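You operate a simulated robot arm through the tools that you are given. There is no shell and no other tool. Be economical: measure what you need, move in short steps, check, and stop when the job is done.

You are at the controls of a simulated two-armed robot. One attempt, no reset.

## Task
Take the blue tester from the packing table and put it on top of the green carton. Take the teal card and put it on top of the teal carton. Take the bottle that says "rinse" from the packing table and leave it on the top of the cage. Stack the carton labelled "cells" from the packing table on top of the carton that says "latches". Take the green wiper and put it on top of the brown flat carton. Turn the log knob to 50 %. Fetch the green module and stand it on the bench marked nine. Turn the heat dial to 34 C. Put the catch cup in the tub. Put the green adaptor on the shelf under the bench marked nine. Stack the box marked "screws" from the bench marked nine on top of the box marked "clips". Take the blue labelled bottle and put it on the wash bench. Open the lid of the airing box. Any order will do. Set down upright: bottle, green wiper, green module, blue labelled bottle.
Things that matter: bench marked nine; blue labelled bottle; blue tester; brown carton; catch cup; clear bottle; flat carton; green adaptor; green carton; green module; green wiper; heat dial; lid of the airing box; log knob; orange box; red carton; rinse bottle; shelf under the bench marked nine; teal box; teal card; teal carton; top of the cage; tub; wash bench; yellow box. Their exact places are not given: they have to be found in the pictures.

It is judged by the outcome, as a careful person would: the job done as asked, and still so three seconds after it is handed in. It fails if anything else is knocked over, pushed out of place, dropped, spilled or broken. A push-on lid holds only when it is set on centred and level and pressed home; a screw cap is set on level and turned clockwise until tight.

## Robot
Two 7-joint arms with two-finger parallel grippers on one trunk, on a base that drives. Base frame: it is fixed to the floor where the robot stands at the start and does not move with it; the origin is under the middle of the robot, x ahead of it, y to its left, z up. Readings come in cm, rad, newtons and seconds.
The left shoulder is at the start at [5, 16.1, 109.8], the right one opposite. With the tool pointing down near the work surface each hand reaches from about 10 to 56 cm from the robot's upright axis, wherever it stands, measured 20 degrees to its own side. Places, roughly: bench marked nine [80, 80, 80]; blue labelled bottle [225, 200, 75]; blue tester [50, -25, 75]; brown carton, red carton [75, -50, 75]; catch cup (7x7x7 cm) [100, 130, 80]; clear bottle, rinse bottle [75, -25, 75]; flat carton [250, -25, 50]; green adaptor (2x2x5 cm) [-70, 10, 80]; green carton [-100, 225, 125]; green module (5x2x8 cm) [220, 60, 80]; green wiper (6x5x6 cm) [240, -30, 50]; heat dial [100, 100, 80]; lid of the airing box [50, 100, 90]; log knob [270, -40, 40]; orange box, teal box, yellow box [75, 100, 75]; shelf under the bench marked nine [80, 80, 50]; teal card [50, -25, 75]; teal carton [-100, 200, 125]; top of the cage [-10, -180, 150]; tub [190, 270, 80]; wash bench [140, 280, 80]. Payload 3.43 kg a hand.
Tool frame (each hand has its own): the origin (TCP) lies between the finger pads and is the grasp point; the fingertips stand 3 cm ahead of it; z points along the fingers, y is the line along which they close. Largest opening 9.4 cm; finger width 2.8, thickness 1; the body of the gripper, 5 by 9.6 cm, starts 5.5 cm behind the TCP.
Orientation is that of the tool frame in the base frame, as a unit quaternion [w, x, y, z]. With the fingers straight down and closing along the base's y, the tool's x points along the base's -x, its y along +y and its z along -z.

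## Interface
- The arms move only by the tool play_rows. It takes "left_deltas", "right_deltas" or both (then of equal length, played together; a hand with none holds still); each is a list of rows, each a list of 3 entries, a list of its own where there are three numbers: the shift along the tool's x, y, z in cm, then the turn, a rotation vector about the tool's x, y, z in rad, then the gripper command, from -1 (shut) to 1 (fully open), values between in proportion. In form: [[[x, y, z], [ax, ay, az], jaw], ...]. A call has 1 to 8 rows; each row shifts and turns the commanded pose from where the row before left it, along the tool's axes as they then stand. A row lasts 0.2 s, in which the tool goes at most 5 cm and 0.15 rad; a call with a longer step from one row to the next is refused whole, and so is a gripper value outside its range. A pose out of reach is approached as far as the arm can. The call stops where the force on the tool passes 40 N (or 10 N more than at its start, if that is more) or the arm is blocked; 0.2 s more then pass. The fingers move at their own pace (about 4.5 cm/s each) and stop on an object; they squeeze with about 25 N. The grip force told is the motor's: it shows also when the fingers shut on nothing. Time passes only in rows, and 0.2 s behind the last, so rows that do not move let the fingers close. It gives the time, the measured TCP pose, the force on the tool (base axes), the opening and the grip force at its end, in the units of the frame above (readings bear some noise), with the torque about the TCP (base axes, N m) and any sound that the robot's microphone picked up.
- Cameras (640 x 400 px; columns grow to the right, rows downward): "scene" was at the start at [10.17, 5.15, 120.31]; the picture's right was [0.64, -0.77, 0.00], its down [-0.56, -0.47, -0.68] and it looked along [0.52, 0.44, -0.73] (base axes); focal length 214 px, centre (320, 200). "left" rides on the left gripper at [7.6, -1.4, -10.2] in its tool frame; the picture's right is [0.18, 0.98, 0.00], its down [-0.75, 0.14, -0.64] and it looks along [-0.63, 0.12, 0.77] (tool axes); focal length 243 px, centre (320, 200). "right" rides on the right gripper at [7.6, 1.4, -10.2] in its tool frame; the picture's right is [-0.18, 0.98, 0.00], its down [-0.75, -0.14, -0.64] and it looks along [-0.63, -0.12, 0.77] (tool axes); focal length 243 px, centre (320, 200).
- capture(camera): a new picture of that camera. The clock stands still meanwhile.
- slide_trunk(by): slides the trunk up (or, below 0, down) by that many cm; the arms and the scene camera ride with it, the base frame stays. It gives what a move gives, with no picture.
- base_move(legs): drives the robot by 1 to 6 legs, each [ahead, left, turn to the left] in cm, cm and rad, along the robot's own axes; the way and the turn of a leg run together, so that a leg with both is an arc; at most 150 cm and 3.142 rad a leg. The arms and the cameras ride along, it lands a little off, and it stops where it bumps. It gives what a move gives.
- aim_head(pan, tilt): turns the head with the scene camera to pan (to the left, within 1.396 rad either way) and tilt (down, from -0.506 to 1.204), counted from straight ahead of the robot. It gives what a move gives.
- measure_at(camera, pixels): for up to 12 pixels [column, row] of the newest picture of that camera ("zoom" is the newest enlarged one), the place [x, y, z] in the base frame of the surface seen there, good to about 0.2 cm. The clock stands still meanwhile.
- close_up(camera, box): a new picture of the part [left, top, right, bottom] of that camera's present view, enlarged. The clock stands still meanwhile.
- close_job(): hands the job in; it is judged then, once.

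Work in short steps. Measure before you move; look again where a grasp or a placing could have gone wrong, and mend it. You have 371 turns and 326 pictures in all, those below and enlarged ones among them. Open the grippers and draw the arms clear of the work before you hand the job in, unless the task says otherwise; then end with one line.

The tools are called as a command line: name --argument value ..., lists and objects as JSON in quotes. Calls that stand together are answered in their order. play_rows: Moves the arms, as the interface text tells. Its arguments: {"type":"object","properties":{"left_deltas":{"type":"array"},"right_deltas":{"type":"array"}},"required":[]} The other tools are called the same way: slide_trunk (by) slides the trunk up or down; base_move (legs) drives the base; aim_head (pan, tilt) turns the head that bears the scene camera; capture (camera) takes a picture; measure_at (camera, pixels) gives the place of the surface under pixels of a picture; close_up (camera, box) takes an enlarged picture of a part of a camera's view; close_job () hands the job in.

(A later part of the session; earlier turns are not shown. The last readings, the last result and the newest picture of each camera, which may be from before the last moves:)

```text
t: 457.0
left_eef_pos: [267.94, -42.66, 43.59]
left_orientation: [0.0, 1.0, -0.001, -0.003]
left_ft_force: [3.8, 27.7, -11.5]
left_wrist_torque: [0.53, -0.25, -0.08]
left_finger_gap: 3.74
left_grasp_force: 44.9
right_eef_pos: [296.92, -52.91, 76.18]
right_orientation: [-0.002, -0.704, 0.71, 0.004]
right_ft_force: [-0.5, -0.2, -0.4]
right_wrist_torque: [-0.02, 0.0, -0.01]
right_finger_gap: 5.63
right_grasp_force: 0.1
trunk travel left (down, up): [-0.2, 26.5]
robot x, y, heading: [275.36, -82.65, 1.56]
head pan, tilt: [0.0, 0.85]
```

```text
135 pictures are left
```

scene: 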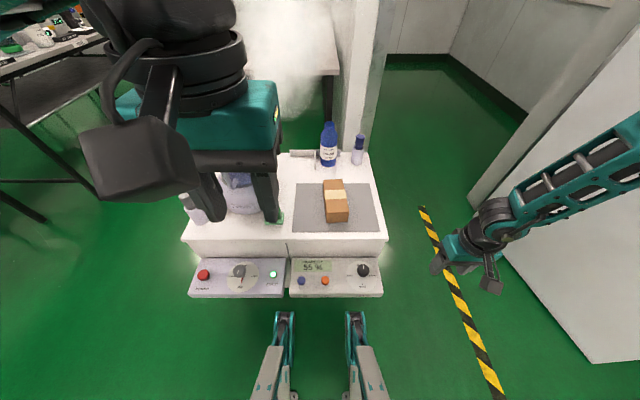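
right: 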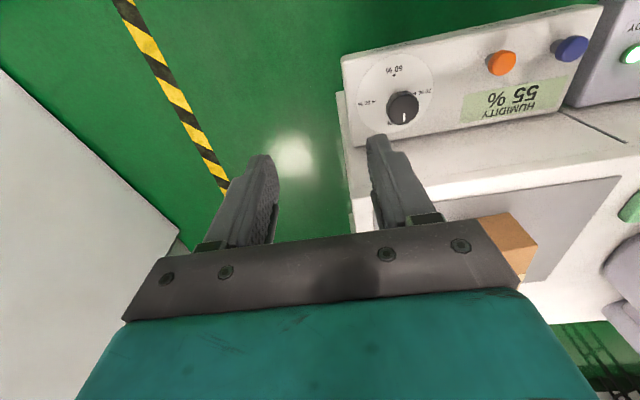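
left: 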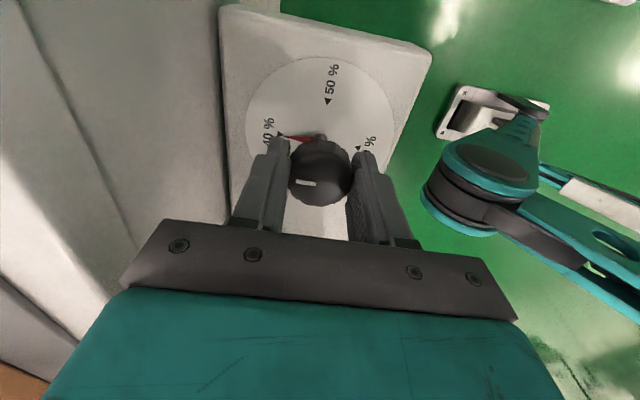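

Gripped. Relieve side force and turn clockwise ~90°.

play_rows --left_deltas '[[[0, -0.3, 0], [0, 0, 0], -1], [[0, 0, 0], [0, 0, 0.145], -1], [[0, 0, 0], [0, 0, 0.145], -1], [[0, 0, 0], [0, 0, 0.145], -1], [[0, 0, 0], [0, 0, 0.145], -1], [[0, 0, 0], [0, 0, 0.145], -1], [[0, 0, 0], [0, 0, 0.145], -1]]'

play_rows --left_deltas '[[[0, 0, 0], [0, 0, 0.145], -1], [[0, 0, 0], [0, 0, 0.145], -1], [[0, 0, 0], [0, 0, 0.145], -1], [[0, 0, 0], [0, 0, 0.145], -1], [[0, 0, 0], [0, 0, 0.12], -1], [[0, 0, 0], [0, 0, 0], -1]]'

capture --camera "left"

close_up --camera "scene" --box '[230, 230, 350, 310]'

```text
t: 458.6
left_eef_pos: [267.7, -42.86, 43.57]
left_orientation: [0.003, 0.905, -0.425, -0.001]
left_ft_force: [1.0, 16.1, 6.8]
left_wrist_torque: [1.08, 0.75, -0.06]
left_finger_gap: 3.74
left_grasp_force: 44.8
right_eef_pos: [297.13, -52.91, 76.33]
right_orientation: [-0.001, -0.704, 0.71, 0.004]
right_ft_force: [0.4, -0.4, 0.0]
right_wrist_torque: [0.0, 0.02, 0.03]
right_finger_gap: 5.63
right_grasp_force: 0.0
trunk travel left (down, up): [-0.2, 26.5]
robot x, y, heading: [275.82, -82.83, 1.562]
head pan, tilt: [0.0, 0.85]
```

```text
t: 460.0
left_eef_pos: [267.76, -42.76, 43.67]
left_orientation: [-0.004, -0.706, 0.708, 0.001]
left_ft_force: [-5.9, 13.8, 9.4]
left_wrist_torque: [0.88, 0.2, 0.0]
left_finger_gap: 3.76
left_grasp_force: 44.6
right_eef_pos: [296.92, -52.96, 76.38]
right_orientation: [-0.001, -0.704, 0.71, 0.003]
right_ft_force: [0.8, 0.2, -0.4]
right_wrist_torque: [0.02, 0.0, -0.01]
right_finger_gap: 5.64
right_grasp_force: 0.1
trunk travel left (down, up): [-0.2, 26.5]
robot x, y, heading: [275.25, -82.51, 1.563]
head pan, tilt: [0.0, 0.85]
```

```text
134 pictures are left
```

left: 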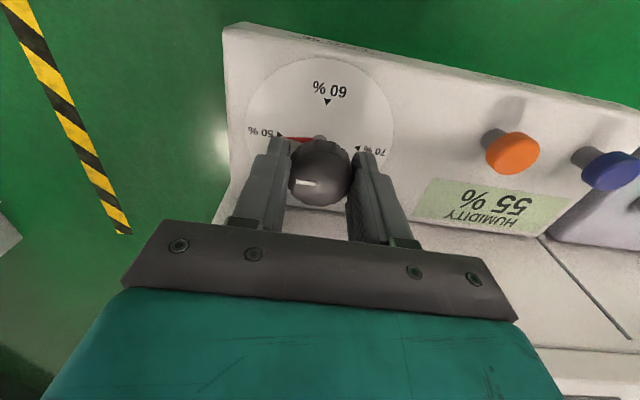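

```text
5.00 times, centred on (290, 270) of scene
```

zoom: 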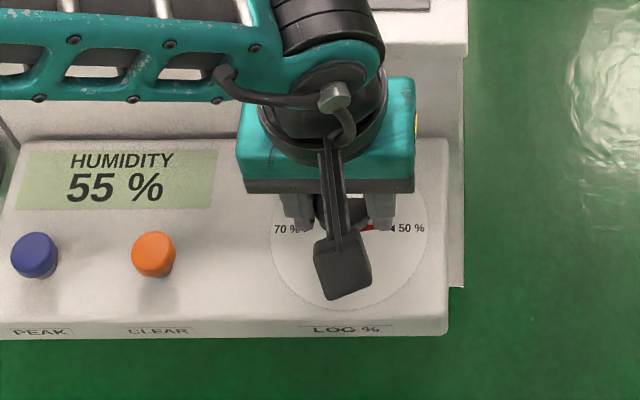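

The pointer is at 50 %. Release and raise.

play_rows --left_deltas '[[[0, 0, 0], [0, 0, 0], -0.5], [[0, 0, 0], [0, 0, 0], 0.2], [[0, 0, 0], [0, 0, 0], 0.2], [[0, 0, -3], [0, 0, 0], 0.2], [[0, 0, -4.5], [0, 0, 0], 0.2], [[0, 0, -4.5], [0, 0, 0], 0.2], [[0, 0, -4.5], [0, 0, 0], 0.2], [[0, 0, -4.5], [0, 0, 0], 0.2]]'

capture --camera "left"

```text
t: 461.8
left_eef_pos: [268.03, -42.76, 64.7]
left_orientation: [-0.005, -0.707, 0.708, 0.0]
left_ft_force: [-0.3, -0.1, 0.2]
left_wrist_torque: [-0.02, -0.01, 0.01]
left_finger_gap: 5.65
left_grasp_force: 0.1
right_eef_pos: [297.1, -52.98, 76.22]
right_orientation: [0.0, -0.704, 0.71, 0.004]
right_ft_force: [0.2, -0.4, 0.0]
right_wrist_torque: [0.01, 0.0, -0.01]
right_finger_gap: 5.65
right_grasp_force: 0.1
trunk travel left (down, up): [-0.2, 26.5]
robot x, y, heading: [275.19, -82.52, 1.564]
head pan, tilt: [0.0, 0.85]
```

```text
132 pictures are left
```

left: 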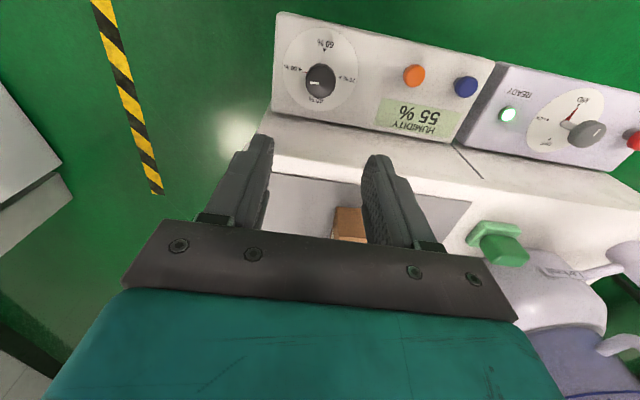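

Log knob set to 50 %. Measure wiper and flat carton in this view.

measure_at --camera "left" --pixels '[[495, 243], [510, 235], [520, 250], [470, 240], [485, 225], [548, 235], [350, 220], [345, 235], [510, 262], [540, 275]]'

capture --camera "scene"

```text
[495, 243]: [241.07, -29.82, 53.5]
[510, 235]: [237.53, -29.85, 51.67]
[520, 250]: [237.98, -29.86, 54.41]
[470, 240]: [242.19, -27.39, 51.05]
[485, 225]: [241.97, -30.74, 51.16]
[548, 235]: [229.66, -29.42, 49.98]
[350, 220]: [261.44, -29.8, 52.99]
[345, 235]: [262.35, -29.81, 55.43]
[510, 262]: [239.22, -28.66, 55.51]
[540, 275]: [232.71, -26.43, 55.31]
```

```text
131 pictures are left
```

scene: 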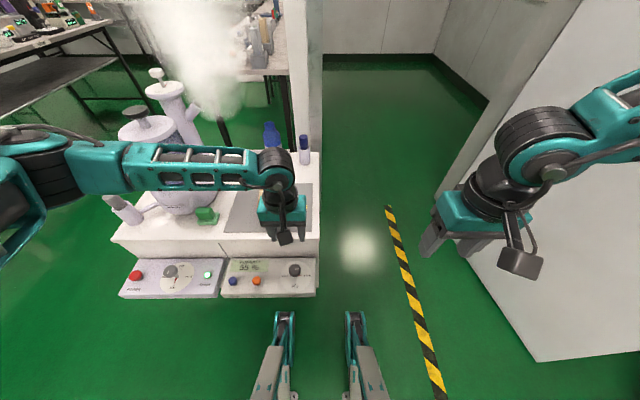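

Shift base 28 left so the left hand looks at the wiper from above; raise trunk 12 first.

slide_trunk --by 10

base_move --legs '[[0, 27, 0.007]]'

capture --camera "left"

```text
t: 463.1
left_eef_pos: [268.04, -42.75, 74.61]
left_orientation: [-0.004, -0.706, 0.708, -0.001]
left_ft_force: [0.3, -0.1, 0.8]
left_wrist_torque: [-0.01, -0.01, -0.01]
left_finger_gap: 5.65
left_grasp_force: 0.0
right_eef_pos: [297.04, -52.93, 86.36]
right_orientation: [-0.001, -0.704, 0.71, 0.005]
right_ft_force: [-0.2, -0.2, 0.5]
right_wrist_torque: [-0.03, -0.01, -0.02]
right_finger_gap: 5.65
right_grasp_force: 0.1
trunk travel left (down, up): [-10.2, 16.5]
robot x, y, heading: [275.43, -82.65, 1.562]
head pan, tilt: [0.0, 0.85]
```

```text
t: 465.1
left_eef_pos: [240.06, -42.69, 74.68]
left_orientation: [0.005, 0.709, -0.706, 0.001]
left_ft_force: [1.1, 0.2, -0.2]
left_wrist_torque: [-0.01, -0.02, -0.03]
left_finger_gap: 5.63
left_grasp_force: 0.1
right_eef_pos: [269.26, -52.61, 86.24]
right_orientation: [-0.001, -0.706, 0.708, 0.004]
right_ft_force: [0.0, 0.0, 0.8]
right_wrist_torque: [0.01, 0.0, 0.02]
right_finger_gap: 5.61
right_grasp_force: 0.0
trunk travel left (down, up): [-10.2, 16.5]
robot x, y, heading: [247.63, -82.6, 1.565]
head pan, tilt: [0.0, 0.85]
```

```text
130 pictures are left
```

left: 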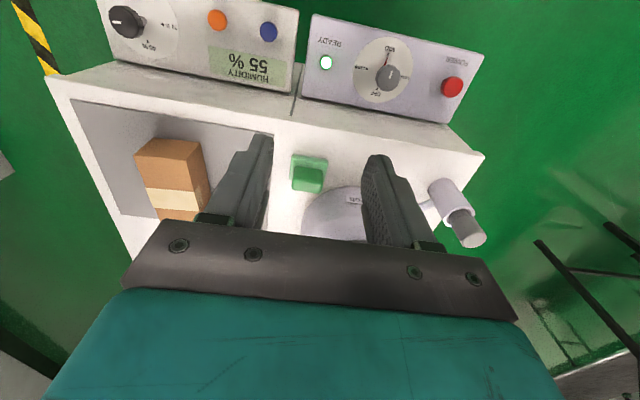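

measure_at --camera "left" --pixels '[[293, 160], [326, 160], [308, 157], [297, 172], [322, 174], [308, 188], [310, 180], [340, 195], [140, 150], [200, 155], [150, 210], [205, 190]]'

close_up --camera "scene" --box '[180, 130, 420, 290]'

```text
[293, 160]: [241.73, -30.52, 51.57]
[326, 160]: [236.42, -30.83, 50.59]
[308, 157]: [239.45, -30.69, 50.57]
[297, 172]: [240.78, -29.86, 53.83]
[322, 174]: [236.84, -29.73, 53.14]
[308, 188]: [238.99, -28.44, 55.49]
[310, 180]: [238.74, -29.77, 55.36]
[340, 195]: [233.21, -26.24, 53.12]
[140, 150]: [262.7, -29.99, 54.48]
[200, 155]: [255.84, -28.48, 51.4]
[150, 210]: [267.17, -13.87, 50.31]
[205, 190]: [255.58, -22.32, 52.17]
```

```text
2.50 times, centred on (300, 210) of scene
```

zoom: 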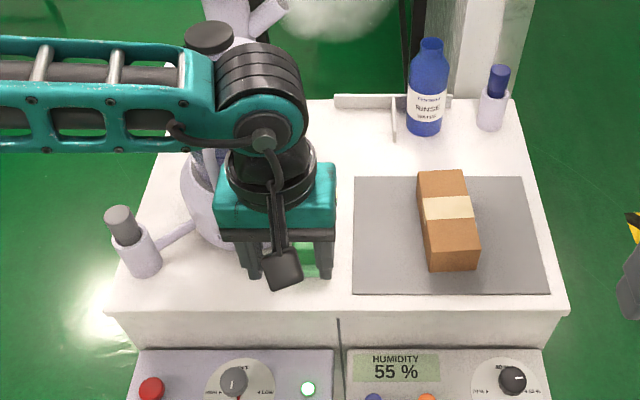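

Measure the carton's top corners.

measure_at --camera "zoom" --pixels '[[420, 175], [463, 173], [474, 238], [428, 248], [450, 205], [432, 266], [476, 264], [450, 230]]'

play_rows --left_deltas '[[[-3.5, 0.4, 1], [0, 0, 0], 0.2], [[-3.5, 0.4, 1], [0, 0, 0], 0.2], [[-3.5, 0.3, 1], [0, 0, 0], 0.2], [[-3.6, 0, 1], [0, 0, 0], 0.2], [[0, 0, 0], [0, 0, 0], 0.2]]'

capture --camera "left"

```text
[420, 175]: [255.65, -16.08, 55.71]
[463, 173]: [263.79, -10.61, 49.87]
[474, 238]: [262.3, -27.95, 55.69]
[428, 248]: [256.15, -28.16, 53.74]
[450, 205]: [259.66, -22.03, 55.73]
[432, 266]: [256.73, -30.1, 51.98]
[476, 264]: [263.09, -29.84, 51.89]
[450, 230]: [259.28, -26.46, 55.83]
```

```text
t: 466.3
left_eef_pos: [238.95, -28.58, 70.4]
left_orientation: [0.005, 0.708, -0.706, 0.001]
left_ft_force: [0.3, -0.4, 0.1]
left_wrist_torque: [0.0, 0.02, 0.01]
left_finger_gap: 5.66
left_grasp_force: 0.0
right_eef_pos: [269.13, -52.72, 86.29]
right_orientation: [-0.001, -0.706, 0.708, 0.004]
right_ft_force: [0.0, -0.1, -0.5]
right_wrist_torque: [0.01, 0.0, 0.01]
right_finger_gap: 5.64
right_grasp_force: 0.1
trunk travel left (down, up): [-10.2, 16.5]
robot x, y, heading: [247.57, -82.66, 1.567]
head pan, tilt: [0.0, 0.85]
```

```text
128 pictures are left
```

left: 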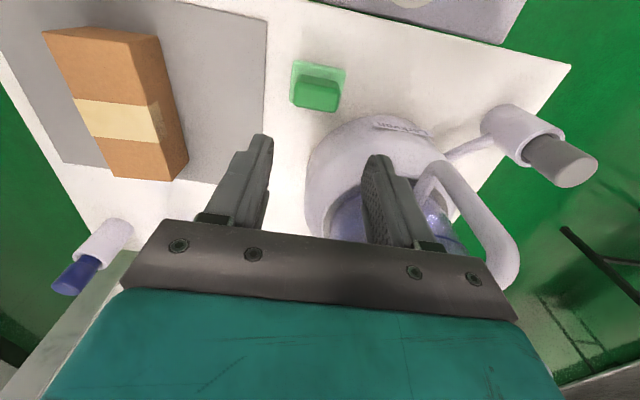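

Check pitcher clearance: measure its near surfaces.

measure_at --camera "left" --pixels '[[312, 180], [320, 150], [345, 128], [340, 200], [330, 220], [430, 175], [303, 85], [330, 85], [317, 80], [317, 105]]'

```text
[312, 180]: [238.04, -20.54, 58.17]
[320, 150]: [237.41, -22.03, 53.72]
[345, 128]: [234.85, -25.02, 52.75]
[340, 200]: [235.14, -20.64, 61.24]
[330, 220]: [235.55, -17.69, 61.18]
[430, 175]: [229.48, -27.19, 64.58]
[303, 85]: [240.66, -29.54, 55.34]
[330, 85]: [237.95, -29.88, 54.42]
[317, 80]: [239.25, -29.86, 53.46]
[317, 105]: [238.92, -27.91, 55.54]
```

Enough clearance. Descend to z 54.8 and grip the wiper's handle.

play_rows --left_deltas '[[[0, 0, 4.5], [0, 0, 0], 0.2], [[0, 0, 4.5], [0, 0, 0], 0.2], [[0, 0, 4.5], [0, 0, 0], 0.2], [[0, 0, 2.0], [0, 0, 0], 0.2], [[0, 0, 0], [0, 0, 0], -1], [[0, 0, 0], [0, 0, 0], -1], [[0, 0, 0], [0, 0, 0], -1]]'

capture --camera "left"

```text
t: 467.9
left_eef_pos: [238.72, -29.25, 55.98]
left_orientation: [0.004, 0.708, -0.706, 0.001]
left_ft_force: [1.9, 0.3, 1.9]
left_wrist_torque: [0.0, -0.18, -0.08]
left_finger_gap: 4.72
left_grasp_force: 24.9
left hand out of reach, approached as far as the arm can: row 4
right_eef_pos: [269.03, -52.73, 86.15]
right_orientation: [-0.001, -0.706, 0.708, 0.005]
right_ft_force: [0.8, 0.0, 0.4]
right_wrist_torque: [0.0, 0.01, -0.04]
right_finger_gap: 5.66
right_grasp_force: 0.0
trunk travel left (down, up): [-10.2, 16.5]
robot x, y, heading: [247.37, -82.38, 1.57]
head pan, tilt: [0.0, 0.85]
```

```text
127 pictures are left
```

left: 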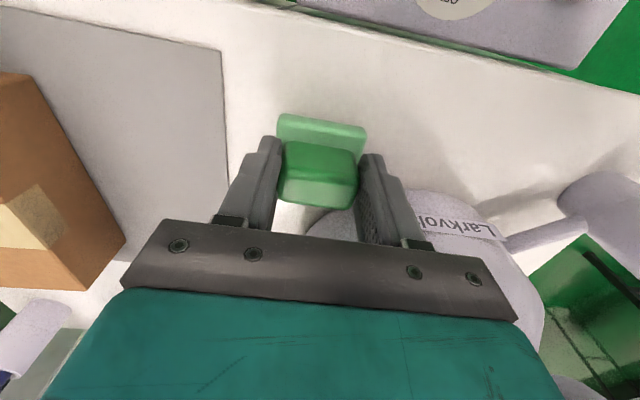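

Gripped. Lift with trunk 10, then move the base right 20 and ahead 4.7.

slide_trunk --by 10

base_move --legs '[[0, -20.1, 0], [4.7, 0, 0]]'

capture --camera "left"

close_up --camera "scene" --box '[180, 130, 380, 290]'

```text
t: 469.2
left_eef_pos: [238.58, -29.16, 65.98]
left_orientation: [0.004, 0.708, -0.706, 0.0]
left_ft_force: [-1.0, 0.3, 0.8]
left_wrist_torque: [-0.02, 0.01, 0.02]
left_finger_gap: 4.74
left_grasp_force: 24.9
right_eef_pos: [269.18, -52.72, 96.13]
right_orientation: [-0.001, -0.705, 0.709, 0.004]
right_ft_force: [-0.4, -0.3, -0.5]
right_wrist_torque: [0.05, 0.0, -0.01]
right_finger_gap: 5.66
right_grasp_force: 0.1
trunk travel left (down, up): [-20.2, 6.5]
robot x, y, heading: [247.75, -82.35, 1.568]
head pan, tilt: [0.0, 0.85]
```

```text
t: 471.3
left_eef_pos: [258.45, -27.4, 65.97]
left_orientation: [0.003, 0.708, -0.706, 0.001]
left_ft_force: [-0.5, -0.1, -0.2]
left_wrist_torque: [0.0, 0.03, 0.01]
left_finger_gap: 4.71
left_grasp_force: 25.2
right_eef_pos: [289.08, -50.91, 96.25]
right_orientation: [-0.001, -0.706, 0.709, 0.006]
right_ft_force: [-0.3, 0.1, -0.1]
right_wrist_torque: [0.01, 0.01, 0.02]
right_finger_gap: 5.62
right_grasp_force: 0.0
trunk travel left (down, up): [-20.2, 6.5]
robot x, y, heading: [267.49, -80.82, 1.565]
head pan, tilt: [0.0, 0.85]
stopped in leg 2: the robot was blocked; the commanded pose is now the measured one
```

```text
126 pictures are left
```

left: 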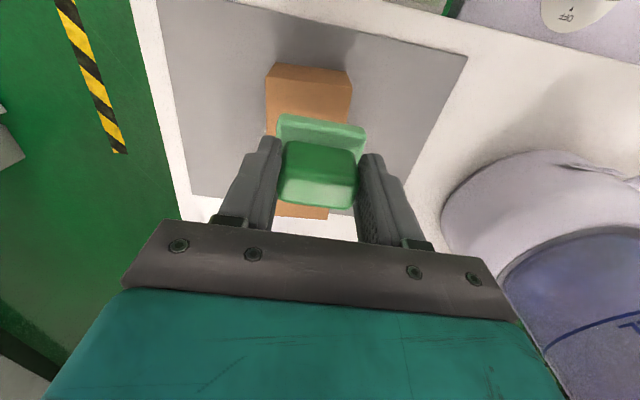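

```text
2.50 times, centred on (280, 210) of scene
```

zoom: 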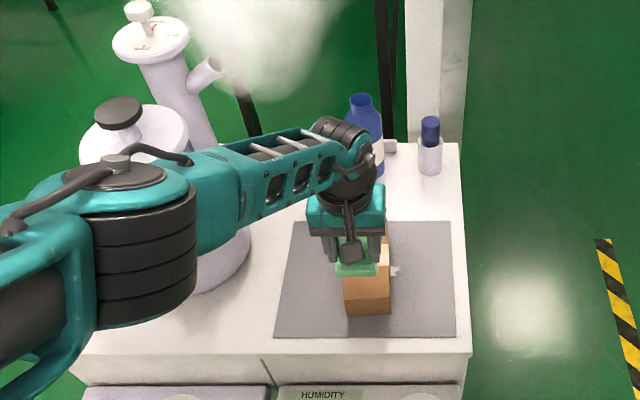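

Base stopped early; move the hand 2.3 forward by arm and lower toward the carton.

play_rows --left_deltas '[[[-2.3, -0.35, 0], [0, 0, 0], -1], [[0, 0, 1.5], [0, 0, 0], -1], [[0, 0, 1.5], [0, 0, 0], -1], [[0, 0, 0], [0, 0, 0], -1]]'

close_up --camera "left" --box '[200, 40, 440, 240]'

```text
t: 472.3
left_eef_pos: [258.08, -28.02, 64.61]
left_orientation: [0.004, 0.708, -0.706, 0.0]
left_ft_force: [0.6, 0.4, 0.3]
left_wrist_torque: [0.0, 0.01, 0.04]
left_finger_gap: 4.72
left_grasp_force: 25.3
left hand out of reach, approached as far as the arm can: row 1, 2, 3
right_eef_pos: [289.01, -50.93, 96.22]
right_orientation: [0.001, -0.706, 0.709, 0.005]
right_ft_force: [0.2, 0.2, 0.2]
right_wrist_torque: [0.01, 0.01, 0.02]
right_finger_gap: 5.65
right_grasp_force: 0.0
trunk travel left (down, up): [-20.2, 6.5]
robot x, y, heading: [267.68, -80.62, 1.569]
head pan, tilt: [0.0, 0.85]
```

```text
2.00 times, centred on (320, 140) of left
```

zoom: 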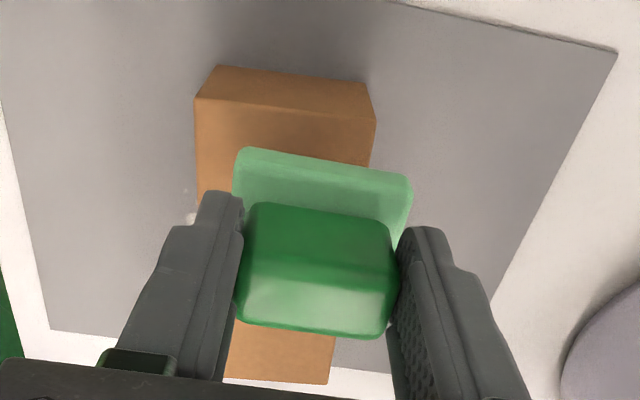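

Rebalance: trunk down 4 while the hand rises 3, shift base 0.8 right, then forward 1.8.

play_rows --left_deltas '[[[0, 0, -3], [0, 0, 0], -1], [[0, 0, 0], [0, 0, 0], -1]]'

base_move --legs '[[0, -0.8, 0]]'

slide_trunk --by -4

play_rows --left_deltas '[[[-1.2, 0, 0], [0, 0, 0], -1], [[-1.2, 0, 0], [0, 0, 0], -1], [[0, 0, 0], [0, 0, 0], -1]]'

close_up --camera "left" --box '[200, 40, 440, 240]'

```text
t: 472.9
left_eef_pos: [258.26, -27.86, 67.56]
left_orientation: [0.005, 0.709, -0.705, 0.0]
left_ft_force: [-0.3, -0.3, -1.4]
left_wrist_torque: [-0.04, -0.01, -0.02]
left_finger_gap: 4.7
left_grasp_force: 24.8
right_eef_pos: [289.12, -50.76, 96.32]
right_orientation: [0.0, -0.705, 0.709, 0.005]
right_ft_force: [-0.6, 0.7, 0.2]
right_wrist_torque: [-0.04, -0.02, -0.03]
right_finger_gap: 5.63
right_grasp_force: 0.0
trunk travel left (down, up): [-20.2, 6.5]
robot x, y, heading: [267.71, -80.67, 1.565]
head pan, tilt: [0.0, 0.85]
```

```text
t: 473.7
left_eef_pos: [259.09, -28.06, 67.6]
left_orientation: [0.005, 0.709, -0.706, 0.0]
left_ft_force: [0.4, 0.7, -1.1]
left_wrist_torque: [0.02, 0.03, -0.01]
left_finger_gap: 4.68
left_grasp_force: 24.5
right_eef_pos: [289.9, -50.83, 96.3]
right_orientation: [0.0, -0.705, 0.709, 0.005]
right_ft_force: [0.9, -0.6, 0.4]
right_wrist_torque: [0.02, 0.0, 0.01]
right_finger_gap: 5.62
right_grasp_force: 0.1
trunk travel left (down, up): [-20.2, 6.5]
robot x, y, heading: [268.07, -80.25, 1.568]
head pan, tilt: [0.0, 0.85]
```

```text
t: 474.5
left_eef_pos: [259.02, -27.96, 63.64]
left_orientation: [0.004, 0.708, -0.706, 0.0]
left_ft_force: [0.1, -0.4, 0.3]
left_wrist_torque: [0.01, -0.03, 0.0]
left_finger_gap: 4.71
left_grasp_force: 25.1
right_eef_pos: [289.68, -50.93, 92.43]
right_orientation: [0.0, -0.705, 0.709, 0.005]
right_ft_force: [-0.1, -1.1, 0.3]
right_wrist_torque: [-0.03, -0.01, 0.02]
right_finger_gap: 5.64
right_grasp_force: 0.1
trunk travel left (down, up): [-16.2, 10.5]
robot x, y, heading: [268.43, -80.46, 1.565]
head pan, tilt: [0.0, 0.85]
```

```text
t: 475.3
left_eef_pos: [259.13, -26.72, 63.53]
left_orientation: [0.005, 0.708, -0.706, 0.0]
left_ft_force: [-0.3, 0.7, -0.1]
left_wrist_torque: [0.0, 0.02, -0.03]
left_finger_gap: 4.7
left_grasp_force: 25.3
left hand out of reach, approached as far as the arm can: row 2
right_eef_pos: [289.76, -50.91, 92.3]
right_orientation: [0.001, -0.705, 0.709, 0.006]
right_ft_force: [-0.1, -1.1, 0.0]
right_wrist_torque: [0.01, -0.03, 0.0]
right_finger_gap: 5.66
right_grasp_force: 0.0
trunk travel left (down, up): [-16.2, 10.5]
robot x, y, heading: [268.14, -81.01, 1.567]
head pan, tilt: [0.0, 0.85]
```

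```text
2.00 times, centred on (320, 140) of left
```

zoom: 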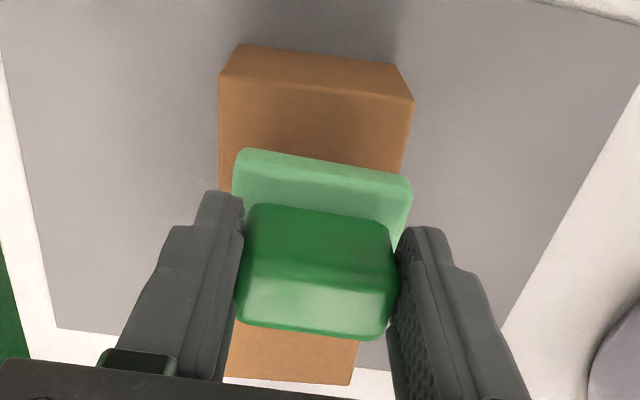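

Well aligned. Lower with the trunk to contact.

slide_trunk --by -1.4

slide_trunk --by -0.3

```text
t: 475.9
left_eef_pos: [259.22, -26.78, 62.25]
left_orientation: [0.004, 0.708, -0.706, 0.001]
left_ft_force: [0.3, 0.1, -0.4]
left_wrist_torque: [0.01, -0.01, -0.02]
left_finger_gap: 4.69
left_grasp_force: 25.2
right_eef_pos: [289.98, -50.92, 91.02]
right_orientation: [-0.001, -0.705, 0.709, 0.005]
right_ft_force: [0.5, -0.3, 0.4]
right_wrist_torque: [0.01, -0.02, -0.01]
right_finger_gap: 5.66
right_grasp_force: 0.0
trunk travel left (down, up): [-14.8, 11.9]
robot x, y, heading: [268.38, -80.36, 1.566]
head pan, tilt: [0.0, 0.85]
```

```text
t: 476.4
left_eef_pos: [259.23, -26.86, 61.84]
left_orientation: [0.004, 0.709, -0.706, 0.001]
left_ft_force: [0.1, -0.8, -1.7]
left_wrist_torque: [0.03, 0.01, -0.01]
left_finger_gap: 4.71
left_grasp_force: 25.1
right_eef_pos: [289.9, -50.88, 90.64]
right_orientation: [0.0, -0.705, 0.709, 0.005]
right_ft_force: [-0.5, 0.7, -0.3]
right_wrist_torque: [-0.01, 0.03, 0.0]
right_finger_gap: 5.66
right_grasp_force: 0.1
trunk travel left (down, up): [-14.4, 12.2]
robot x, y, heading: [268.28, -80.76, 1.568]
head pan, tilt: [0.0, 0.85]
```

slide_trunk --by -0.2

```text
t: 477.0
left_eef_pos: [259.03, -26.88, 61.83]
left_orientation: [0.004, 0.708, -0.706, 0.0]
left_ft_force: [-1.3, -3.4, 9.6]
left_wrist_torque: [-0.21, -0.07, 0.05]
left_finger_gap: 4.72
left_grasp_force: 24.7
right_eef_pos: [289.81, -50.84, 90.44]
right_orientation: [0.0, -0.706, 0.709, 0.006]
right_ft_force: [1.2, 0.3, -0.7]
right_wrist_torque: [0.01, -0.01, 0.03]
right_finger_gap: 5.63
right_grasp_force: 0.1
trunk travel left (down, up): [-14.2, 12.4]
robot x, y, heading: [268.7, -80.29, 1.571]
head pan, tilt: [0.0, 0.85]
```

Contact. Open and raise.

play_rows --left_deltas '[[[0, 0, 0], [0, 0, 0], 0.1], [[0, 0, 0], [0, 0, 0], 0.25], [[0, 0, 0], [0, 0, 0], 0.25]]'

slide_trunk --by 12

capture --camera "left"

```text
t: 477.8
left_eef_pos: [259.16, -26.8, 61.76]
left_orientation: [0.003, 0.708, -0.706, -0.001]
left_ft_force: [-0.7, 1.2, 10.3]
left_wrist_torque: [0.09, -0.28, 0.06]
left_finger_gap: 5.85
left_grasp_force: 0.0
right_eef_pos: [289.81, -50.98, 90.43]
right_orientation: [0.0, -0.705, 0.709, 0.004]
right_ft_force: [0.3, 0.3, -0.2]
right_wrist_torque: [-0.03, 0.01, -0.02]
right_finger_gap: 5.64
right_grasp_force: 0.1
trunk travel left (down, up): [-14.2, 12.4]
robot x, y, heading: [268.13, -80.38, 1.567]
head pan, tilt: [0.0, 0.85]
```

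```text
t: 479.3
left_eef_pos: [259.16, -26.7, 73.61]
left_orientation: [0.005, 0.709, -0.706, 0.0]
left_ft_force: [-0.2, -0.8, 0.3]
left_wrist_torque: [-0.05, 0.03, 0.0]
left_finger_gap: 5.89
left_grasp_force: 0.0
right_eef_pos: [289.78, -50.82, 102.45]
right_orientation: [-0.001, -0.706, 0.709, 0.005]
right_ft_force: [-0.6, -0.7, 0.3]
right_wrist_torque: [0.02, -0.03, -0.05]
right_finger_gap: 5.62
right_grasp_force: 0.0
trunk travel left (down, up): [-26.2, 0.4]
robot x, y, heading: [268.56, -80.3, 1.567]
head pan, tilt: [0.0, 0.85]
```

```text
122 pictures are left
```

left: 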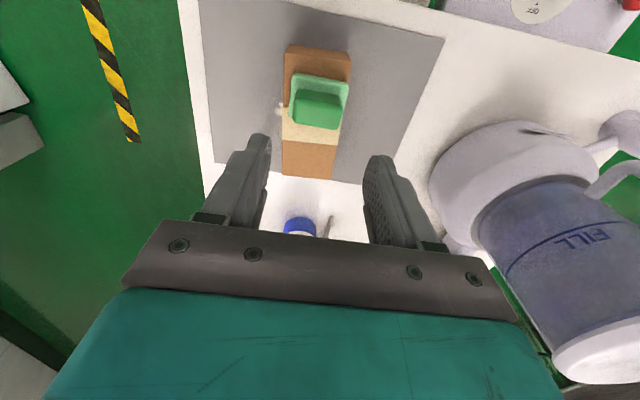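

Wiper placed. Now back to the packing table's far side to read the carton labels.

base_move --legs '[[-26, 0, 0], [0, 0, 1.571], [128, 0, 0], [0, -55, 0]]'

aim_head --pan 0 --tilt 0.55

capture --camera "scene"

```text
t: 493.2
left_eef_pos: [85.0, -81.84, 73.64]
left_orientation: [0.024, 0.999, 0.034, 0.005]
left_ft_force: [3.0, -9.4, 4.6]
left_wrist_torque: [0.31, -0.06, -0.24]
left_finger_gap: 5.28
left_grasp_force: 0.0
right_eef_pos: [107.69, -47.72, 102.38]
right_orientation: [0.004, 1.0, 0.024, -0.003]
right_ft_force: [-0.4, -0.3, -0.3]
right_wrist_torque: [0.02, 0.01, -0.03]
right_finger_gap: 5.65
right_grasp_force: 0.0
trunk travel left (down, up): [-26.2, 0.4]
robot x, y, heading: [138.41, -67.56, -3.09]
head pan, tilt: [0.0, 0.85]
stopped in leg 4: the force on the tool passed its limit (the readings are from after the stop); the commanded pose is now the measured one
```

```text
t: 494.1
left_eef_pos: [85.09, -81.71, 73.51]
left_orientation: [0.021, 0.999, 0.034, 0.005]
left_ft_force: [1.3, -16.0, 0.8]
left_wrist_torque: [0.31, -0.04, -0.23]
left_finger_gap: 5.0
left_grasp_force: 0.1
right_eef_pos: [107.51, -47.6, 102.51]
right_orientation: [0.003, 1.0, 0.026, -0.004]
right_ft_force: [-0.4, 0.6, -0.1]
right_wrist_torque: [-0.03, 0.01, -0.01]
right_finger_gap: 5.65
right_grasp_force: 0.1
trunk travel left (down, up): [-26.2, 0.4]
robot x, y, heading: [138.43, -67.25, -3.091]
head pan, tilt: [0.0, 0.55]
```

```text
121 pictures are left
```

scene: 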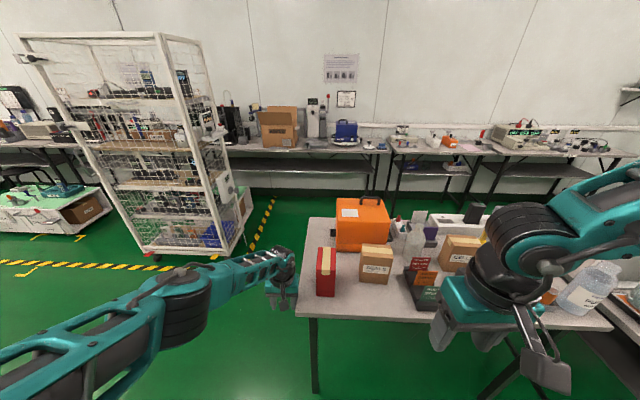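

My left hand was too low and touched the table's end. Move away (left 6 cm) and raise it.

base_move --legs '[[0, 6, 0]]'

play_rows --left_deltas '[[[0, 0, -4.5], [0, 0, 0], 0.2], [[0, 0, -4.5], [0, 0, 0], 0.2], [[0, 0, -4.5], [0, 0, 0], 0.2], [[0, 0, -4.5], [0, 0, 0], 0.2], [[2, 0, -4.5], [0, 0, 0], 0.2], [[2, 0, -4.5], [0, 0, 0], 0.2], [[3, 0, -3], [0, 0, 0], 0.2]]'

close_up --camera "scene" --box '[300, 190, 520, 320]'

```text
t: 495.0
left_eef_pos: [85.34, -87.29, 73.5]
left_orientation: [0.019, 0.999, 0.034, 0.005]
left_ft_force: [-0.1, -0.1, 0.6]
left_wrist_torque: [0.01, -0.01, 0.03]
left_finger_gap: 5.88
left_grasp_force: 0.0
right_eef_pos: [107.92, -53.49, 102.45]
right_orientation: [0.002, 1.0, 0.024, -0.003]
right_ft_force: [-0.1, -0.6, -0.6]
right_wrist_torque: [0.01, -0.02, -0.02]
right_finger_gap: 5.65
right_grasp_force: 0.1
trunk travel left (down, up): [-26.2, 0.4]
robot x, y, heading: [138.92, -73.46, -3.095]
head pan, tilt: [0.0, 0.55]
```

```text
t: 496.6
left_eef_pos: [92.24, -85.48, 103.52]
left_orientation: [0.019, 0.999, 0.034, 0.005]
left_ft_force: [0.2, 0.0, 0.6]
left_wrist_torque: [-0.05, 0.02, 0.0]
left_finger_gap: 5.61
left_grasp_force: 0.1
right_eef_pos: [107.94, -53.44, 102.38]
right_orientation: [0.004, 1.0, 0.025, -0.004]
right_ft_force: [-0.2, 0.0, -0.2]
right_wrist_torque: [-0.01, 0.03, 0.02]
right_finger_gap: 5.65
right_grasp_force: 0.2
trunk travel left (down, up): [-26.2, 0.4]
robot x, y, heading: [138.92, -73.59, -3.093]
head pan, tilt: [0.0, 0.55]
```

```text
2.91 times, centred on (410, 255) of scene
```

zoom: 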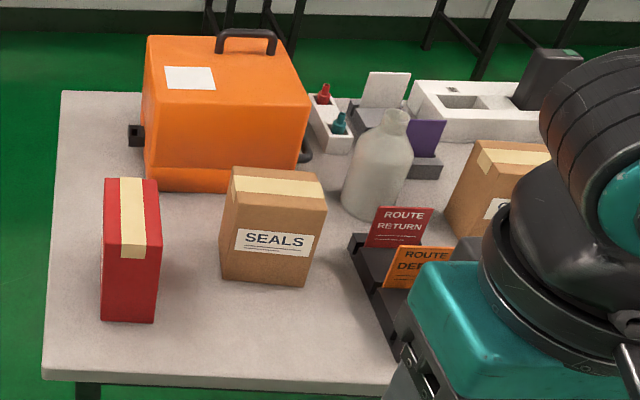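

SEALS is the middle brown one. I move the right hand aside to see the other brown carton, and look at the red one.

base_move --legs '[[0, -45, -0.045]]'

aim_head --pan 0.15 --tilt 0.65

capture --camera "scene"

```text
t: 499.3
left_eef_pos: [90.47, -38.76, 103.36]
left_orientation: [0.02, 1.0, 0.013, 0.004]
left_ft_force: [0.3, 0.1, -0.3]
left_wrist_torque: [0.01, -0.02, 0.02]
left_finger_gap: 5.67
left_grasp_force: 0.0
right_eef_pos: [107.31, -7.35, 102.43]
right_orientation: [0.003, 1.0, 0.004, -0.003]
right_ft_force: [-0.3, -0.1, -0.1]
right_wrist_torque: [0.04, -0.01, 0.01]
right_finger_gap: 5.63
right_grasp_force: 0.1
trunk travel left (down, up): [-26.2, 0.4]
robot x, y, heading: [137.2, -28.46, -3.132]
head pan, tilt: [0.0, 0.55]
```

```text
t: 500.0
left_eef_pos: [90.41, -38.66, 103.39]
left_orientation: [0.02, 1.0, 0.013, 0.006]
left_ft_force: [0.6, -0.5, 0.9]
left_wrist_torque: [-0.03, 0.0, 0.01]
left_finger_gap: 5.64
left_grasp_force: 0.0
right_eef_pos: [107.39, -7.45, 102.47]
right_orientation: [0.004, 1.0, 0.004, -0.003]
right_ft_force: [0.5, 0.4, -0.2]
right_wrist_torque: [0.0, 0.01, 0.05]
right_finger_gap: 5.65
right_grasp_force: 0.1
trunk travel left (down, up): [-26.2, 0.4]
robot x, y, heading: [137.54, -28.57, -3.134]
head pan, tilt: [0.15, 0.649]
```

```text
119 pictures are left
```

scene: 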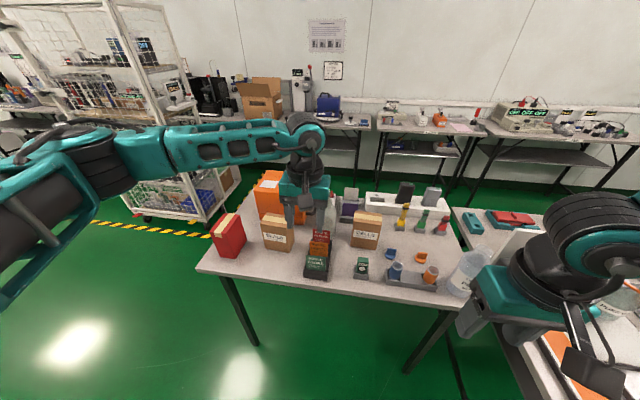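

close_up --camera "scene" --box '[190, 170, 410, 300]'

close_up --camera "scene" --box '[205, 205, 255, 265]'

```text
2.91 times, centred on (300, 235) of scene
```

zoom: 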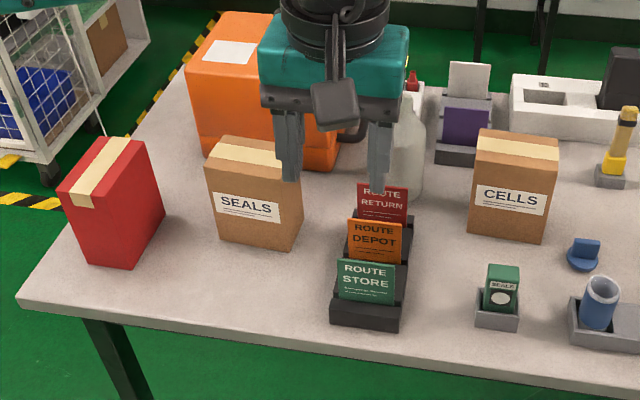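

```text
6.67 times, centred on (230, 235) of scene
```

zoom: 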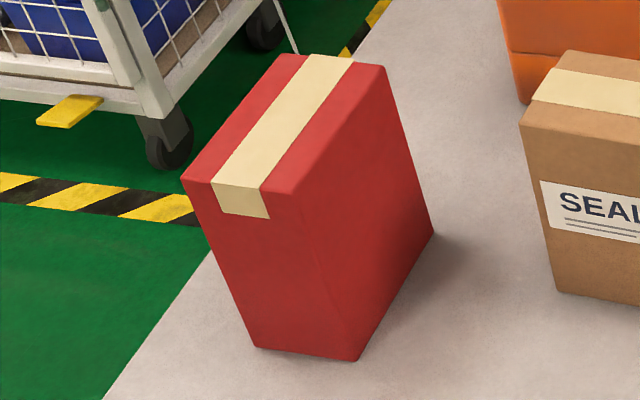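

CELLS is the right-hand brown carton. To confirm the red one's label I view its −y face: slide left.

base_move --legs '[[0, 82, 0]]'

aim_head --pan -0.5 --tilt 0.45

capture --camera "scene"

```text
t: 504.4
left_eef_pos: [91.23, -120.56, 103.41]
left_orientation: [0.02, 1.0, 0.016, 0.004]
left_ft_force: [0.0, 0.3, 0.0]
left_wrist_torque: [0.01, 0.04, -0.01]
left_finger_gap: 5.65
left_grasp_force: 0.0
right_eef_pos: [108.1, -89.2, 102.45]
right_orientation: [0.004, 1.0, 0.005, -0.004]
right_ft_force: [0.2, 0.7, 0.3]
right_wrist_torque: [0.0, 0.02, 0.01]
right_finger_gap: 5.66
right_grasp_force: 0.1
trunk travel left (down, up): [-26.2, 0.4]
robot x, y, heading: [138.05, -110.17, -3.129]
head pan, tilt: [0.15, 0.649]
```

```text
t: 505.4
left_eef_pos: [91.21, -120.57, 103.44]
left_orientation: [0.021, 1.0, 0.015, 0.006]
left_ft_force: [-0.2, 0.1, -0.2]
left_wrist_torque: [0.0, -0.01, 0.05]
left_finger_gap: 5.64
left_grasp_force: 0.0
right_eef_pos: [108.01, -89.2, 102.44]
right_orientation: [0.004, 1.0, 0.005, -0.004]
right_ft_force: [-1.0, 0.7, -0.3]
right_wrist_torque: [0.02, -0.02, 0.01]
right_finger_gap: 5.65
right_grasp_force: 0.1
trunk travel left (down, up): [-26.2, 0.4]
robot x, y, heading: [138.31, -110.6, -3.134]
head pan, tilt: [-0.499, 0.45]
```

```text
116 pictures are left
```

scene: 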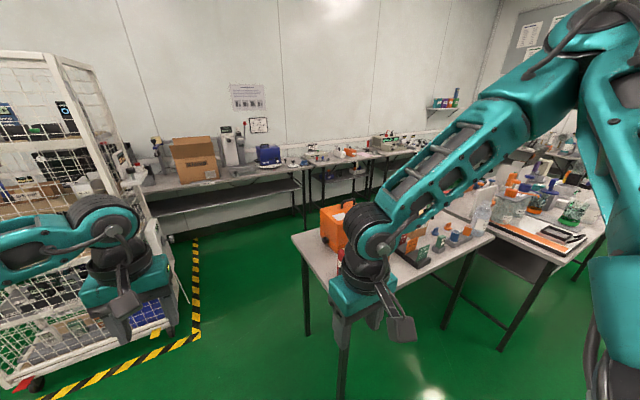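

The arm blocks the head's view; use the right wrist camera with the hand turned 90° to look toward +y at the red carton.

play_rows --right_deltas '[[[0, 0, 0], [0, 0, 0.15], 0], [[0, 0, 0], [0, 0, 0.15], 0], [[0, 0, 0], [0, 0, 0.15], 0], [[0, 0, 0], [0, 0, 0.15], 0], [[0, 0, 0], [0, 0, 0.15], 0], [[0, 0, 0], [0, 0, 0.15], 0], [[0, 0, 0], [0, 0, 0.15], 0], [[0, 0, 0], [0, 0, 0.15], 0]]'

play_rows --right_deltas '[[[0, 0, 0], [0, 0, 0.15], 0], [[0, 0, 0], [0, 0, 0.15], 0], [[0, 0, 0], [0, 0, 0.07], 0]]'

base_move --legs '[[29, 0, 0]]'

capture --camera "right"

```text
t: 507.2
left_eef_pos: [91.23, -120.57, 103.34]
left_orientation: [0.02, 1.0, 0.015, 0.006]
left_ft_force: [-0.1, -1.1, 0.0]
left_wrist_torque: [-0.02, 0.01, -0.01]
left_finger_gap: 5.65
left_grasp_force: 0.0
right_eef_pos: [108.1, -89.1, 102.31]
right_orientation: [0.005, 0.828, -0.561, -0.002]
right_ft_force: [0.5, 0.3, -0.6]
right_wrist_torque: [0.0, 0.0, 0.0]
right_finger_gap: 4.68
right_grasp_force: 0.1
trunk travel left (down, up): [-26.2, 0.4]
robot x, y, heading: [137.8, -110.14, -3.128]
head pan, tilt: [-0.499, 0.45]
```

```text
t: 508.0
left_eef_pos: [91.19, -120.51, 103.45]
left_orientation: [0.021, 1.0, 0.014, 0.006]
left_ft_force: [0.0, 0.0, 0.5]
left_wrist_torque: [0.02, 0.02, 0.01]
left_finger_gap: 5.64
left_grasp_force: 0.1
right_eef_pos: [108.19, -89.1, 102.36]
right_orientation: [0.004, 0.711, -0.704, 0.0]
right_ft_force: [-0.7, -0.5, -0.2]
right_wrist_torque: [0.03, -0.02, -0.01]
right_finger_gap: 4.71
right_grasp_force: 0.0
trunk travel left (down, up): [-26.2, 0.4]
robot x, y, heading: [138.13, -110.33, -3.133]
head pan, tilt: [-0.499, 0.45]
```

```text
t: 510.0
left_eef_pos: [62.15, -120.57, 103.45]
left_orientation: [0.02, 1.0, 0.013, 0.005]
left_ft_force: [0.1, 0.3, 0.5]
left_wrist_torque: [-0.02, -0.02, 0.02]
left_finger_gap: 5.63
left_grasp_force: 0.0
right_eef_pos: [79.23, -89.24, 102.44]
right_orientation: [0.005, 0.71, -0.704, 0.0]
right_ft_force: [-0.3, 0.7, 0.2]
right_wrist_torque: [0.0, -0.04, 0.04]
right_finger_gap: 4.7
right_grasp_force: 0.0
trunk travel left (down, up): [-26.2, 0.4]
robot x, y, heading: [109.49, -110.73, -3.136]
head pan, tilt: [-0.499, 0.45]
```

```text
115 pictures are left
```

right: 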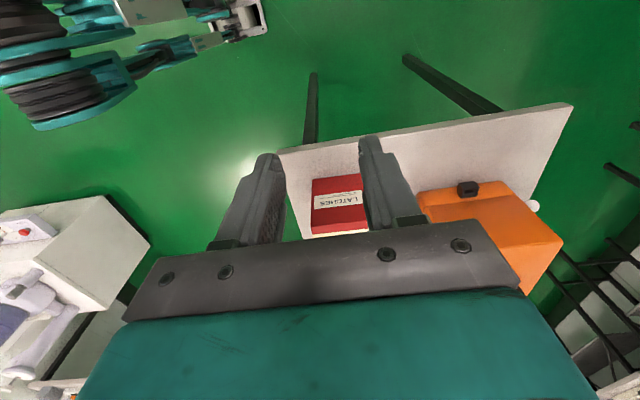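

LATCHES confirmed on the red carton. Return to the far side, and measure CELLS and the red carton's top.

base_move --legs '[[-29, 0, 0], [0, -76, 0]]'

aim_head --pan 0.05 --tilt 0.65

close_up --camera "scene" --box '[190, 160, 440, 300]'

```text
t: 515.8
left_eef_pos: [89.97, -44.05, 103.36]
left_orientation: [0.02, 1.0, 0.021, 0.006]
left_ft_force: [-0.3, 0.1, 1.4]
left_wrist_torque: [-0.01, 0.0, 0.01]
left_finger_gap: 5.64
left_grasp_force: 0.0
right_eef_pos: [106.66, -12.55, 102.48]
right_orientation: [0.005, 0.715, -0.699, 0.0]
right_ft_force: [0.4, -0.1, -0.6]
right_wrist_torque: [-0.02, 0.03, -0.02]
right_finger_gap: 4.72
right_grasp_force: 0.0
trunk travel left (down, up): [-26.2, 0.4]
robot x, y, heading: [137.2, -33.21, -3.118]
head pan, tilt: [-0.499, 0.45]
```

```text
t: 516.7
left_eef_pos: [90.11, -44.1, 103.44]
left_orientation: [0.02, 1.0, 0.019, 0.006]
left_ft_force: [0.6, 0.1, -0.9]
left_wrist_torque: [0.0, -0.03, -0.01]
left_finger_gap: 5.65
left_grasp_force: 0.1
right_eef_pos: [106.55, -12.67, 102.5]
right_orientation: [0.005, 0.715, -0.699, 0.0]
right_ft_force: [-0.6, 0.3, 0.3]
right_wrist_torque: [-0.04, -0.02, 0.03]
right_finger_gap: 4.68
right_grasp_force: 0.1
trunk travel left (down, up): [-26.2, 0.4]
robot x, y, heading: [136.81, -33.34, -3.116]
head pan, tilt: [0.051, 0.649]
```

```text
2.56 times, centred on (315, 230) of scene
```

zoom: 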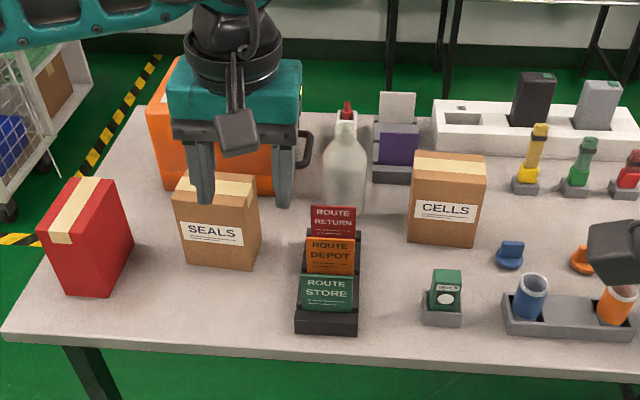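

measure_at --camera "zoom" --pixels '[[417, 154], [483, 157], [482, 184], [412, 180], [412, 238], [474, 244], [75, 181], [113, 185], [75, 242], [42, 228], [68, 290], [132, 245]]'

measure_at --camera "zoom" --pixels '[[345, 118], [336, 125], [357, 125], [325, 165], [366, 165], [345, 185], [330, 200], [365, 205], [40, 330], [365, 345], [330, 330]]'

```text
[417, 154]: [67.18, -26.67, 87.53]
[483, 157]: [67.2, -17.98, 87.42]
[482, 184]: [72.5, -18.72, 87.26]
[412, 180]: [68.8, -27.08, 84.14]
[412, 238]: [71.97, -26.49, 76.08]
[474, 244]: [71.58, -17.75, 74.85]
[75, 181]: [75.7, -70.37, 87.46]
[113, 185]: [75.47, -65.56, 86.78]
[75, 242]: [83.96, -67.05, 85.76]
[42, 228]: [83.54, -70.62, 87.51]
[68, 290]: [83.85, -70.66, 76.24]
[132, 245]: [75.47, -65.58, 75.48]
```

```text
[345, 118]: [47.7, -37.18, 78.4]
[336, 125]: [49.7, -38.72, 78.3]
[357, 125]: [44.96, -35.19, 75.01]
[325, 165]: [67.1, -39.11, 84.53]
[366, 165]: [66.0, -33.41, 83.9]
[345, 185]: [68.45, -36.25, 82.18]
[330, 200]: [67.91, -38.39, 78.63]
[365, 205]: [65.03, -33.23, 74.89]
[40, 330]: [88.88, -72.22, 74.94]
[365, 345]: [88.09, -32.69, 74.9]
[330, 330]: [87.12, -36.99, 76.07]
```

CELLS: x 66.8–72.3, y −27..−18, top 87.5; red top: x 75.5–84, y −70.8..−65.6, z 87.6. I retract the left hand and bring the right hand over CELLS.

play_rows --left_deltas '[[[3, 0, -2], [0, 0, 0], 0], [[4, 0, -2], [0, 0, 0], 0], [[4, 0, -2], [0, 0, 0], 0], [[4, 0, 0], [0, 0, 0], 0]]'

base_move --legs '[[0, 10, -0.025], [27, 0, 0]]'

slide_trunk --by -8

capture --camera "right"

```text
t: 517.7
left_eef_pos: [105.11, -43.17, 109.83]
left_orientation: [0.02, 1.0, 0.021, 0.005]
left_ft_force: [0.6, 0.2, 0.3]
left_wrist_torque: [-0.02, -0.01, 0.01]
left_finger_gap: 4.67
left_grasp_force: 0.1
right_eef_pos: [106.6, -12.55, 102.35]
right_orientation: [0.005, 0.715, -0.699, 0.0]
right_ft_force: [0.4, 0.5, -0.3]
right_wrist_torque: [0.04, 0.0, -0.01]
right_finger_gap: 4.7
right_grasp_force: 0.0
trunk travel left (down, up): [-26.2, 0.4]
robot x, y, heading: [136.38, -33.57, -3.119]
head pan, tilt: [0.051, 0.649]
```

```text
t: 520.4
left_eef_pos: [77.82, -52.48, 109.72]
left_orientation: [0.02, 1.0, 0.009, 0.006]
left_ft_force: [-0.2, -0.5, 0.2]
left_wrist_torque: [0.06, -0.03, 0.0]
left_finger_gap: 4.69
left_grasp_force: 0.0
right_eef_pos: [80.16, -21.83, 102.34]
right_orientation: [0.006, 0.708, -0.706, 0.0]
right_ft_force: [-1.2, 0.4, -0.1]
right_wrist_torque: [0.01, -0.02, -0.01]
right_finger_gap: 4.69
right_grasp_force: 0.1
trunk travel left (down, up): [-26.2, 0.4]
robot x, y, heading: [110.26, -43.07, 3.143]
head pan, tilt: [0.051, 0.649]
```

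```text
t: 521.6
left_eef_pos: [77.82, -52.59, 101.75]
left_orientation: [0.021, 1.0, 0.009, 0.005]
left_ft_force: [-0.3, -0.2, 0.6]
left_wrist_torque: [0.0, -0.04, 0.01]
left_finger_gap: 4.71
left_grasp_force: 0.2
right_eef_pos: [80.16, -21.95, 94.43]
right_orientation: [0.005, 0.708, -0.706, 0.0]
right_ft_force: [-0.2, 0.0, -0.4]
right_wrist_torque: [0.0, 0.01, -0.03]
right_finger_gap: 4.71
right_grasp_force: 0.1
trunk travel left (down, up): [-18.2, 8.4]
robot x, y, heading: [109.91, -43.67, 3.142]
head pan, tilt: [0.051, 0.649]
```

```text
113 pictures are left
```

right: 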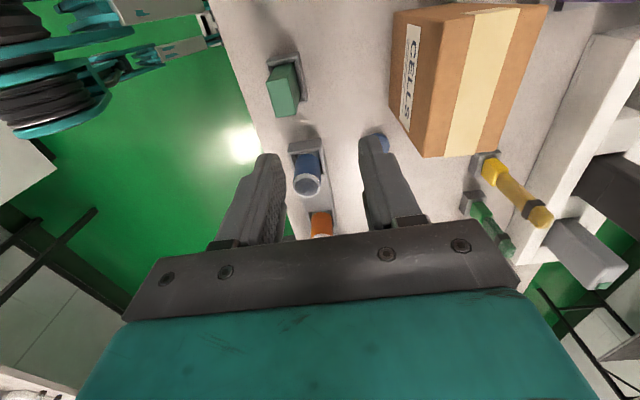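

Move the hand over CELLS (−10.6 in x), jaw 8 cm.

play_rows --right_deltas '[[[0.2, 3.5, 0], [0, 0, 0], 0.7], [[0.2, 3.5, 0], [0, 0, 0], 0.7], [[0.2, 3.6, 0], [0, 0, 0], 0.7], [[0, 0, 0], [0, 0, 0], 0.7]]'

capture --camera "right"

```text
t: 522.6
left_eef_pos: [77.99, -52.52, 101.72]
left_orientation: [0.02, 1.0, 0.009, 0.005]
left_ft_force: [0.1, -0.5, 0.8]
left_wrist_torque: [-0.02, 0.04, -0.01]
left_finger_gap: 4.73
left_grasp_force: 0.1
right_eef_pos: [69.47, -22.58, 94.47]
right_orientation: [-0.005, -0.707, 0.707, 0.0]
right_ft_force: [0.2, 0.0, 0.1]
right_wrist_torque: [0.04, -0.03, 0.01]
right_finger_gap: 8.02
right_grasp_force: 0.1
trunk travel left (down, up): [-18.2, 8.4]
robot x, y, heading: [110.08, -43.44, 3.144]
head pan, tilt: [0.051, 0.649]
```

```text
112 pictures are left
```

right: 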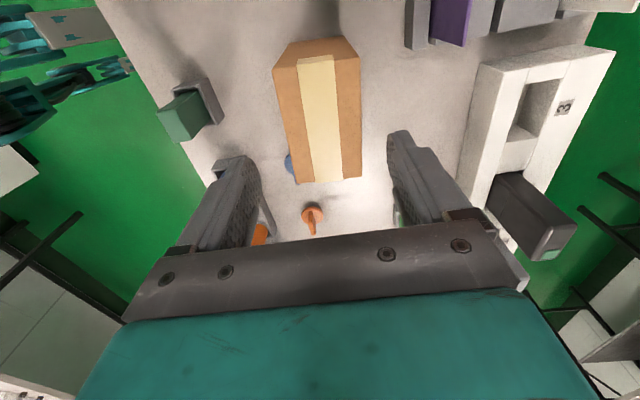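

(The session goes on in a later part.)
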